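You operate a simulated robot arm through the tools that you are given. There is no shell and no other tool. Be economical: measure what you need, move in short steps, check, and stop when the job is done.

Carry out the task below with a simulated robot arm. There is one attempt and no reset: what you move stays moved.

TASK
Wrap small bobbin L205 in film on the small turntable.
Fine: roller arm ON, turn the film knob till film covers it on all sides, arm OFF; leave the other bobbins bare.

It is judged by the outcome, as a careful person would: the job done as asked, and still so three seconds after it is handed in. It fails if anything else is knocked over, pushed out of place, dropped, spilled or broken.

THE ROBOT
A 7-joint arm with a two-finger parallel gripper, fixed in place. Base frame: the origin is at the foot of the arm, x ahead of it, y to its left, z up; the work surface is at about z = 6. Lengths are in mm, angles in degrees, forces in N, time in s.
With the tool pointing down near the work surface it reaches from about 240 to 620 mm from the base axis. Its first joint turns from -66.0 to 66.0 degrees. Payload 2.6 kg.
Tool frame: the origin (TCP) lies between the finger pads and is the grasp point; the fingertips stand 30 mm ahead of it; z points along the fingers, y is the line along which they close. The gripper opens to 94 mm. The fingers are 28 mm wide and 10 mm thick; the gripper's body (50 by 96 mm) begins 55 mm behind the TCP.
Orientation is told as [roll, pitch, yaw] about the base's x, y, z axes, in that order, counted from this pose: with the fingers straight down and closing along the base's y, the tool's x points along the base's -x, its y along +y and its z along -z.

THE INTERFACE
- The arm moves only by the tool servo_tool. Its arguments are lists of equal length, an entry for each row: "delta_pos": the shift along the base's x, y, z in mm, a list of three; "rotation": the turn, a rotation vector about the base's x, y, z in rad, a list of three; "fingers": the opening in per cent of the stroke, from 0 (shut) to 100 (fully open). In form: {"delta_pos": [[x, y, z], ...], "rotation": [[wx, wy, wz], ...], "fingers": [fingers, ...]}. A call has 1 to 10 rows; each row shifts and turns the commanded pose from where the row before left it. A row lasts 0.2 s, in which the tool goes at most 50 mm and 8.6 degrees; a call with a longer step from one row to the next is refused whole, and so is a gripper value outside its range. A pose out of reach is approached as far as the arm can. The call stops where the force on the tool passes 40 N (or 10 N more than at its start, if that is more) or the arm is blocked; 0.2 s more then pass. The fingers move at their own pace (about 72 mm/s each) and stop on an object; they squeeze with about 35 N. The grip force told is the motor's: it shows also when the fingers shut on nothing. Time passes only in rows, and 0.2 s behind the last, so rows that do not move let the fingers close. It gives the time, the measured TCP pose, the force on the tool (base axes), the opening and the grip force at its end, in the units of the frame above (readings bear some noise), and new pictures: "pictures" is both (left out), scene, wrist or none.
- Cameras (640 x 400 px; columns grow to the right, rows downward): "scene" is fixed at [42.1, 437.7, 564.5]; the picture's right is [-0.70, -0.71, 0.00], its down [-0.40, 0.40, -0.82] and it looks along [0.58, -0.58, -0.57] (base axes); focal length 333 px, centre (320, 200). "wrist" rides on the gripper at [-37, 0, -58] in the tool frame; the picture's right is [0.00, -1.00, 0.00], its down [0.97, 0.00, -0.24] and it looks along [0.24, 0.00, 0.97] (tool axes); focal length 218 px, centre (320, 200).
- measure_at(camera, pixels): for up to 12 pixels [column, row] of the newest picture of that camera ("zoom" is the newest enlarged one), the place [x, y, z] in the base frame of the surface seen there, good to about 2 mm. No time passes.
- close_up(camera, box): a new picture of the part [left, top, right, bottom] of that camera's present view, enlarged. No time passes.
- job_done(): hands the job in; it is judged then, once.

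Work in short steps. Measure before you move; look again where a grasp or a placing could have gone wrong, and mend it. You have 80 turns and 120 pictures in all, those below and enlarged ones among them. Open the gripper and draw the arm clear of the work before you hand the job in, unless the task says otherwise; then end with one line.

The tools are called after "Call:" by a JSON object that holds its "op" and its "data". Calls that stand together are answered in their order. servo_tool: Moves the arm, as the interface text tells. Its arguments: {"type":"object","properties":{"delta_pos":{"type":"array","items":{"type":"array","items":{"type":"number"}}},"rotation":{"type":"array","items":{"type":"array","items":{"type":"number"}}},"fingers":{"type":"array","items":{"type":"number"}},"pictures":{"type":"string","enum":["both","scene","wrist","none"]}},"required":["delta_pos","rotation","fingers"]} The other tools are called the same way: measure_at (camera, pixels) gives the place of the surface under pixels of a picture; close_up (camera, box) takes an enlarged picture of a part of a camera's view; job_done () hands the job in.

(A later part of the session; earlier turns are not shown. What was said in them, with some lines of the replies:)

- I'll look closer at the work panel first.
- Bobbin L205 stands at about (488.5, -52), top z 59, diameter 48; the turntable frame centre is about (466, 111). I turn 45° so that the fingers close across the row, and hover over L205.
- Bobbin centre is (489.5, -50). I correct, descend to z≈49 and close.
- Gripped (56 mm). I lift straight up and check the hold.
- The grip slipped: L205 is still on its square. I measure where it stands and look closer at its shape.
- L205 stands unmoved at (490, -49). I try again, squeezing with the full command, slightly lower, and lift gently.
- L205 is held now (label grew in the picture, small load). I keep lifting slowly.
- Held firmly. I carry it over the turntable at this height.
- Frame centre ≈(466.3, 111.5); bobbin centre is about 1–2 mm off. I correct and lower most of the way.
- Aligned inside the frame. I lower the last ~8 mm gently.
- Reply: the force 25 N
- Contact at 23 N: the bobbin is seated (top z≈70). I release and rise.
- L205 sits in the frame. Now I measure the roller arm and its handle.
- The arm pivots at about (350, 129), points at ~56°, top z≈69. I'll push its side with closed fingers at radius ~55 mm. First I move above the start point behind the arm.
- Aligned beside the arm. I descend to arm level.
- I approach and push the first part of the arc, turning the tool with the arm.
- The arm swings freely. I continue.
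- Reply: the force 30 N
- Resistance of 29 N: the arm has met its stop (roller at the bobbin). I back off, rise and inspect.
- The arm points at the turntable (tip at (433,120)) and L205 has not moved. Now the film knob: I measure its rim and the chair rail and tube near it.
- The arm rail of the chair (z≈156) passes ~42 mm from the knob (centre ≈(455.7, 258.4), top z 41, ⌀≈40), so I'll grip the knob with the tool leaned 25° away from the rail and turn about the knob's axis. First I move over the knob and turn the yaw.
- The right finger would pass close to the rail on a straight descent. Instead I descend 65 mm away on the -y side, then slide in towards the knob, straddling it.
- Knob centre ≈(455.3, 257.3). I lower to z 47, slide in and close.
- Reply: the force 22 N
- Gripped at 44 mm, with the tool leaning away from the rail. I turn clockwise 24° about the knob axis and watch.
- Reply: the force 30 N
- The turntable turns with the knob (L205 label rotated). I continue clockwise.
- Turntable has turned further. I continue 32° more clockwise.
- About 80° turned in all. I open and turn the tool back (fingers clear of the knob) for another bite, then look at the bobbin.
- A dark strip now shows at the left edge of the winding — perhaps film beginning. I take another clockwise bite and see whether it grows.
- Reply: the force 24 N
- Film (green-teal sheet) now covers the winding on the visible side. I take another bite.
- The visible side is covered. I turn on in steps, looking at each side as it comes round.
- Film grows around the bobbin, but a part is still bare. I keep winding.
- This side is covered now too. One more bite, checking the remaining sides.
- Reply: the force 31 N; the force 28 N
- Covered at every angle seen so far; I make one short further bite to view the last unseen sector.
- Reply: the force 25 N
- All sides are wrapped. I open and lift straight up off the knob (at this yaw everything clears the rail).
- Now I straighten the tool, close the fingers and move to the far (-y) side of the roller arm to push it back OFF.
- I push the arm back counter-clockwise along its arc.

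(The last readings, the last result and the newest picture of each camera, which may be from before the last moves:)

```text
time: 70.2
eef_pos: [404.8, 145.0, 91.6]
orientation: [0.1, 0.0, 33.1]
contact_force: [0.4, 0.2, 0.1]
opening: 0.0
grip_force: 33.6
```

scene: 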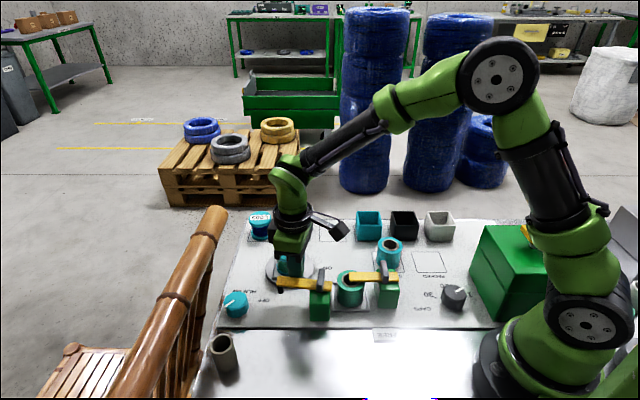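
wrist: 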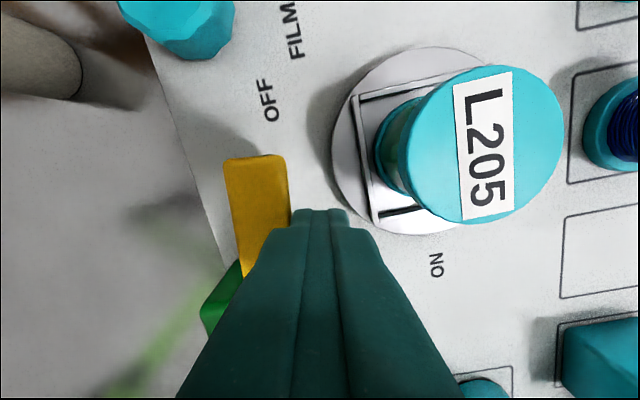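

The arm has swung almost to OFF. I push the last bit until it stops.

Call:
{"op": "servo_tool", "data": {"delta_pos": [[-2.7, 7.5, 0], [-3.7, 7.2, 0], [-4.7, 6.5, 0], [0, 0, 0]], "rotation": [[0, 0, 0.14], [0, 0, 0.14], [0, 0, 0.14], [0, 0, 0]], "fingers": [0, 0, 0, 0], "pictures": "none"}}

Call:
{"op": "close_up", "data": {"camera": "scene", "box": [220, 215, 380, 325]}}

```text
time: 71.2
eef_pos: [399.5, 158.9, 90.8]
orientation: [-0.9, -0.2, 56.8]
contact_force: [7.3, -3.6, -2.8]
opening: 0.0
grip_force: 32.8
stopped in row 4: the force on the tool passed its limit (the readings are from after the stop); the commanded pose is now the measured one
```

```text
3.64 times, centred on (300, 270) of scene
```

zoom: 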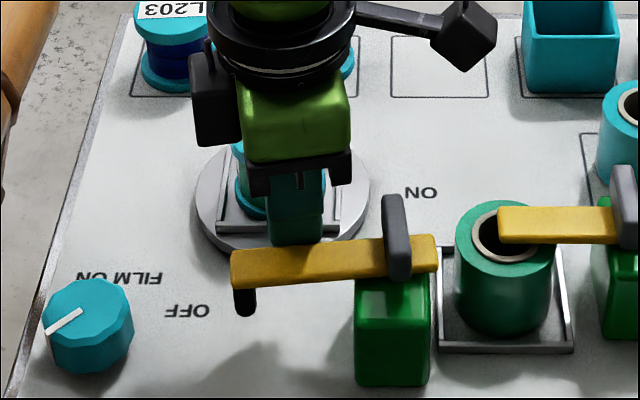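

The arm stands at its OFF stop as at the start. I back off a little, rise and inspect everything.

Call:
{"op": "servo_tool", "data": {"delta_pos": [[4, -2.5, 0], [4, -2.5, 0], [0, 0, 20], [0, 0, 40], [-10, 0, 40], [-20, -10, 40], [-25, -20, 30], [-25, -20, 0], [0, 0, 0]], "rotation": [[0, 0, 0], [0, 0, 0], [0, 0, 0], [0, 0, 0], [0, 0, -0.1], [0, 0, -0.1], [0, 0, -0.1], [0, 0, -0.1], [0, 0, 0]], "fingers": [0, 0, 0, 0, 0, 60, 100, 100, 100]}}

Call:
{"op": "close_up", "data": {"camera": "scene", "box": [220, 205, 380, 325]}}

Call:
{"op": "close_up", "data": {"camera": "scene", "box": [258, 227, 322, 277]}}

Call:
{"op": "close_up", "data": {"camera": "wrist", "box": [200, 0, 520, 200]}}

```text
time: 73.2
eef_pos: [325.6, 104.7, 262.4]
orientation: [-0.7, 0.0, 33.9]
contact_force: [0.1, -1.0, -0.3]
opening: 94.0
grip_force: 0.1
```

scene: 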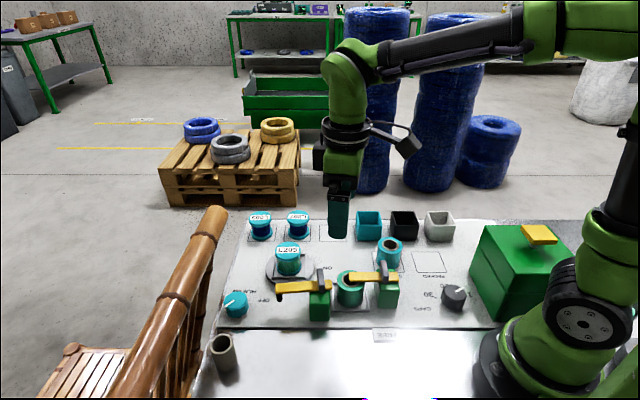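
wrist: 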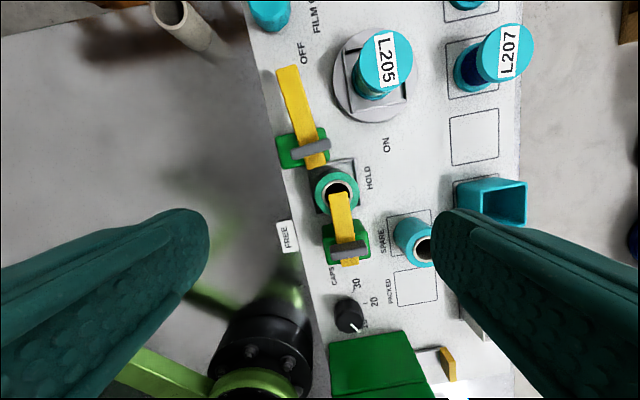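

```text
3.33 times, centred on (300, 265) of scene
```

zoom: 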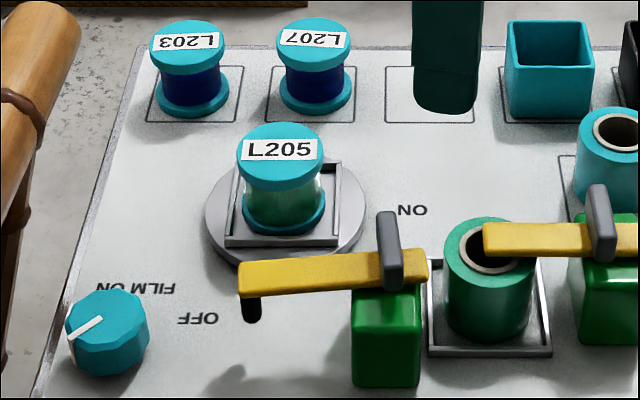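

```text
8.00 times, centred on (290, 252) of scene
```

zoom: 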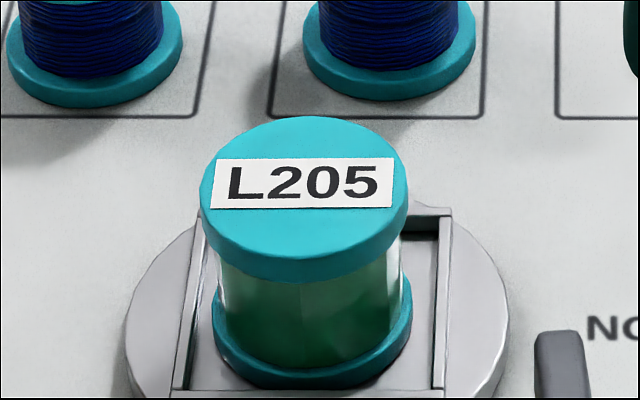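

```text
2.00 times, centred on (360, 100) of wrist
```

zoom: 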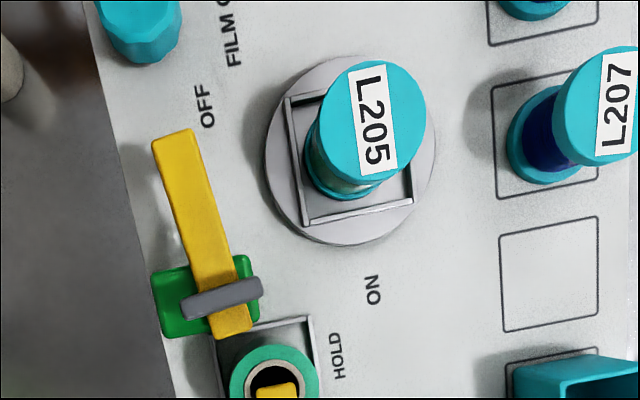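

Arm OFF, L205 wrapped, other bobbins untouched. I check the back side of L205 with the wrist camera from beyond it, staying high.

Call:
{"op": "servo_tool", "data": {"delta_pos": [[19, 0, 0], [19, 0, 0], [19, 0, 0], [19, 0, 0], [19, 0, 0], [18, 0, 0], [18, 0, 0], [18, 0, 0], [18, 0, 0], [18, 0, 0]], "rotation": [[0, 0, -0.118], [0, 0, -0.118], [0, 0, -0.118], [0, 0, -0.118], [0, 0, -0.118], [0, 0.122, 0], [0, 0.122, 0], [0, 0.122, 0], [0, 0.122, 0], [0, 0.122, 0]], "fingers": [100, 100, 100, 100, 100, 100, 100, 100, 100, 100], "pictures": "wrist"}}

```text
time: 75.4
eef_pos: [475.3, 97.6, 257.5]
orientation: [-0.6, 24.0, 0.3]
contact_force: [-1.2, -0.1, 0.2]
opening: 93.8
grip_force: 0.1
out of reach, approached as far as the arm can: row 9, 10
```

wrist: 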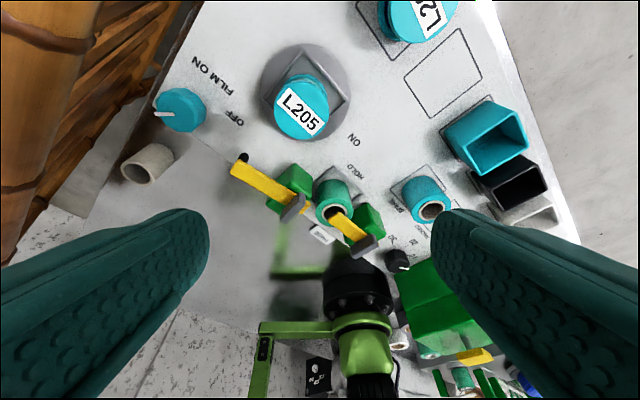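

Call:
{"op": "servo_tool", "data": {"delta_pos": [[10, 0, -25], [10, 0, -25], [10, 0, -20], [10, 0, -10], [0, 0, 0]], "rotation": [[0, 0, 0], [0, 0, 0], [0, 0, 0], [0, 0, 0], [0, 0, 0]], "fingers": [100, 100, 100, 100, 100], "pictures": "none"}}

Call:
{"op": "close_up", "data": {"camera": "wrist", "box": [220, 20, 420, 220]}}

```text
time: 76.6
eef_pos: [513.0, 99.7, 177.6]
orientation: [-0.7, 24.1, 0.3]
contact_force: [-0.4, 0.2, 0.0]
opening: 93.9
grip_force: 0.1
```

```text
2.00 times, centred on (320, 120) of wrist
```

zoom: 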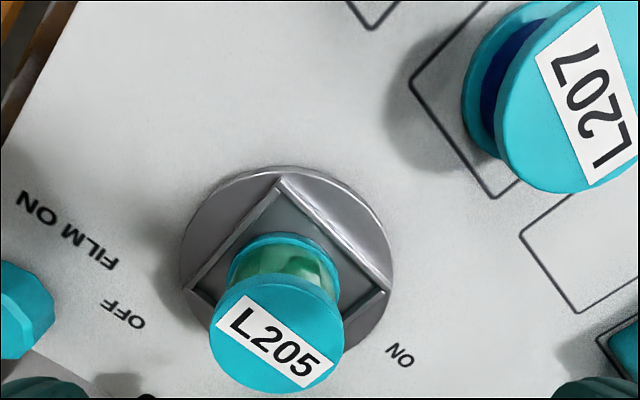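

The far side is filmed too. I withdraw up and back to a clear pose.

Call:
{"op": "servo_tool", "data": {"delta_pos": [[0, 0, 25], [-10, 0, 30], [-15, -10, 30], [-25, -20, 30], [-25, -25, 30], [-25, -25, 20], [-25, -25, 0], [0, 0, 0]], "rotation": [[0, 0, 0], [0, 0, 0], [0, -0.1, 0], [0, -0.1, 0], [0, -0.1, 0], [0, -0.1, 0], [0, 0, 0], [0, 0, 0]], "fingers": [100, 100, 100, 100, 100, 100, 100, 100], "pictures": "scene"}}

```text
time: 78.4
eef_pos: [380.1, -10.2, 331.8]
orientation: [-0.7, 1.2, 0.1]
contact_force: [0.1, -0.5, 0.3]
opening: 93.9
grip_force: 0.0
out of reach, approached as far as the arm can: row 1, 2
```

scene: 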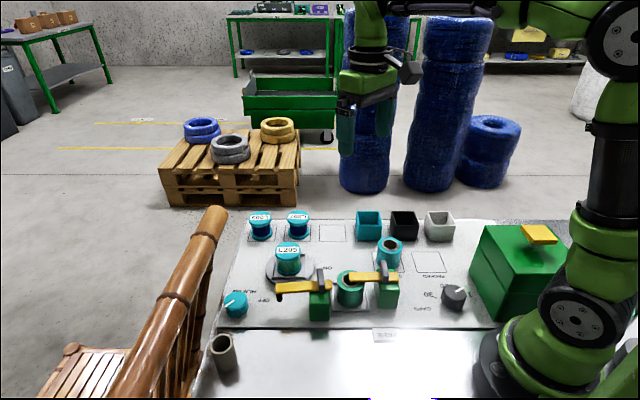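

Call:
{"op": "job_done", "data": {}}

```text
The job is handed in.
```

Bobbin L205 is wrapped in film on all sides and still sits on the turntable; the roller arm is back at OFF, the other bobbins are bare and in place, and the robot arm is clear.
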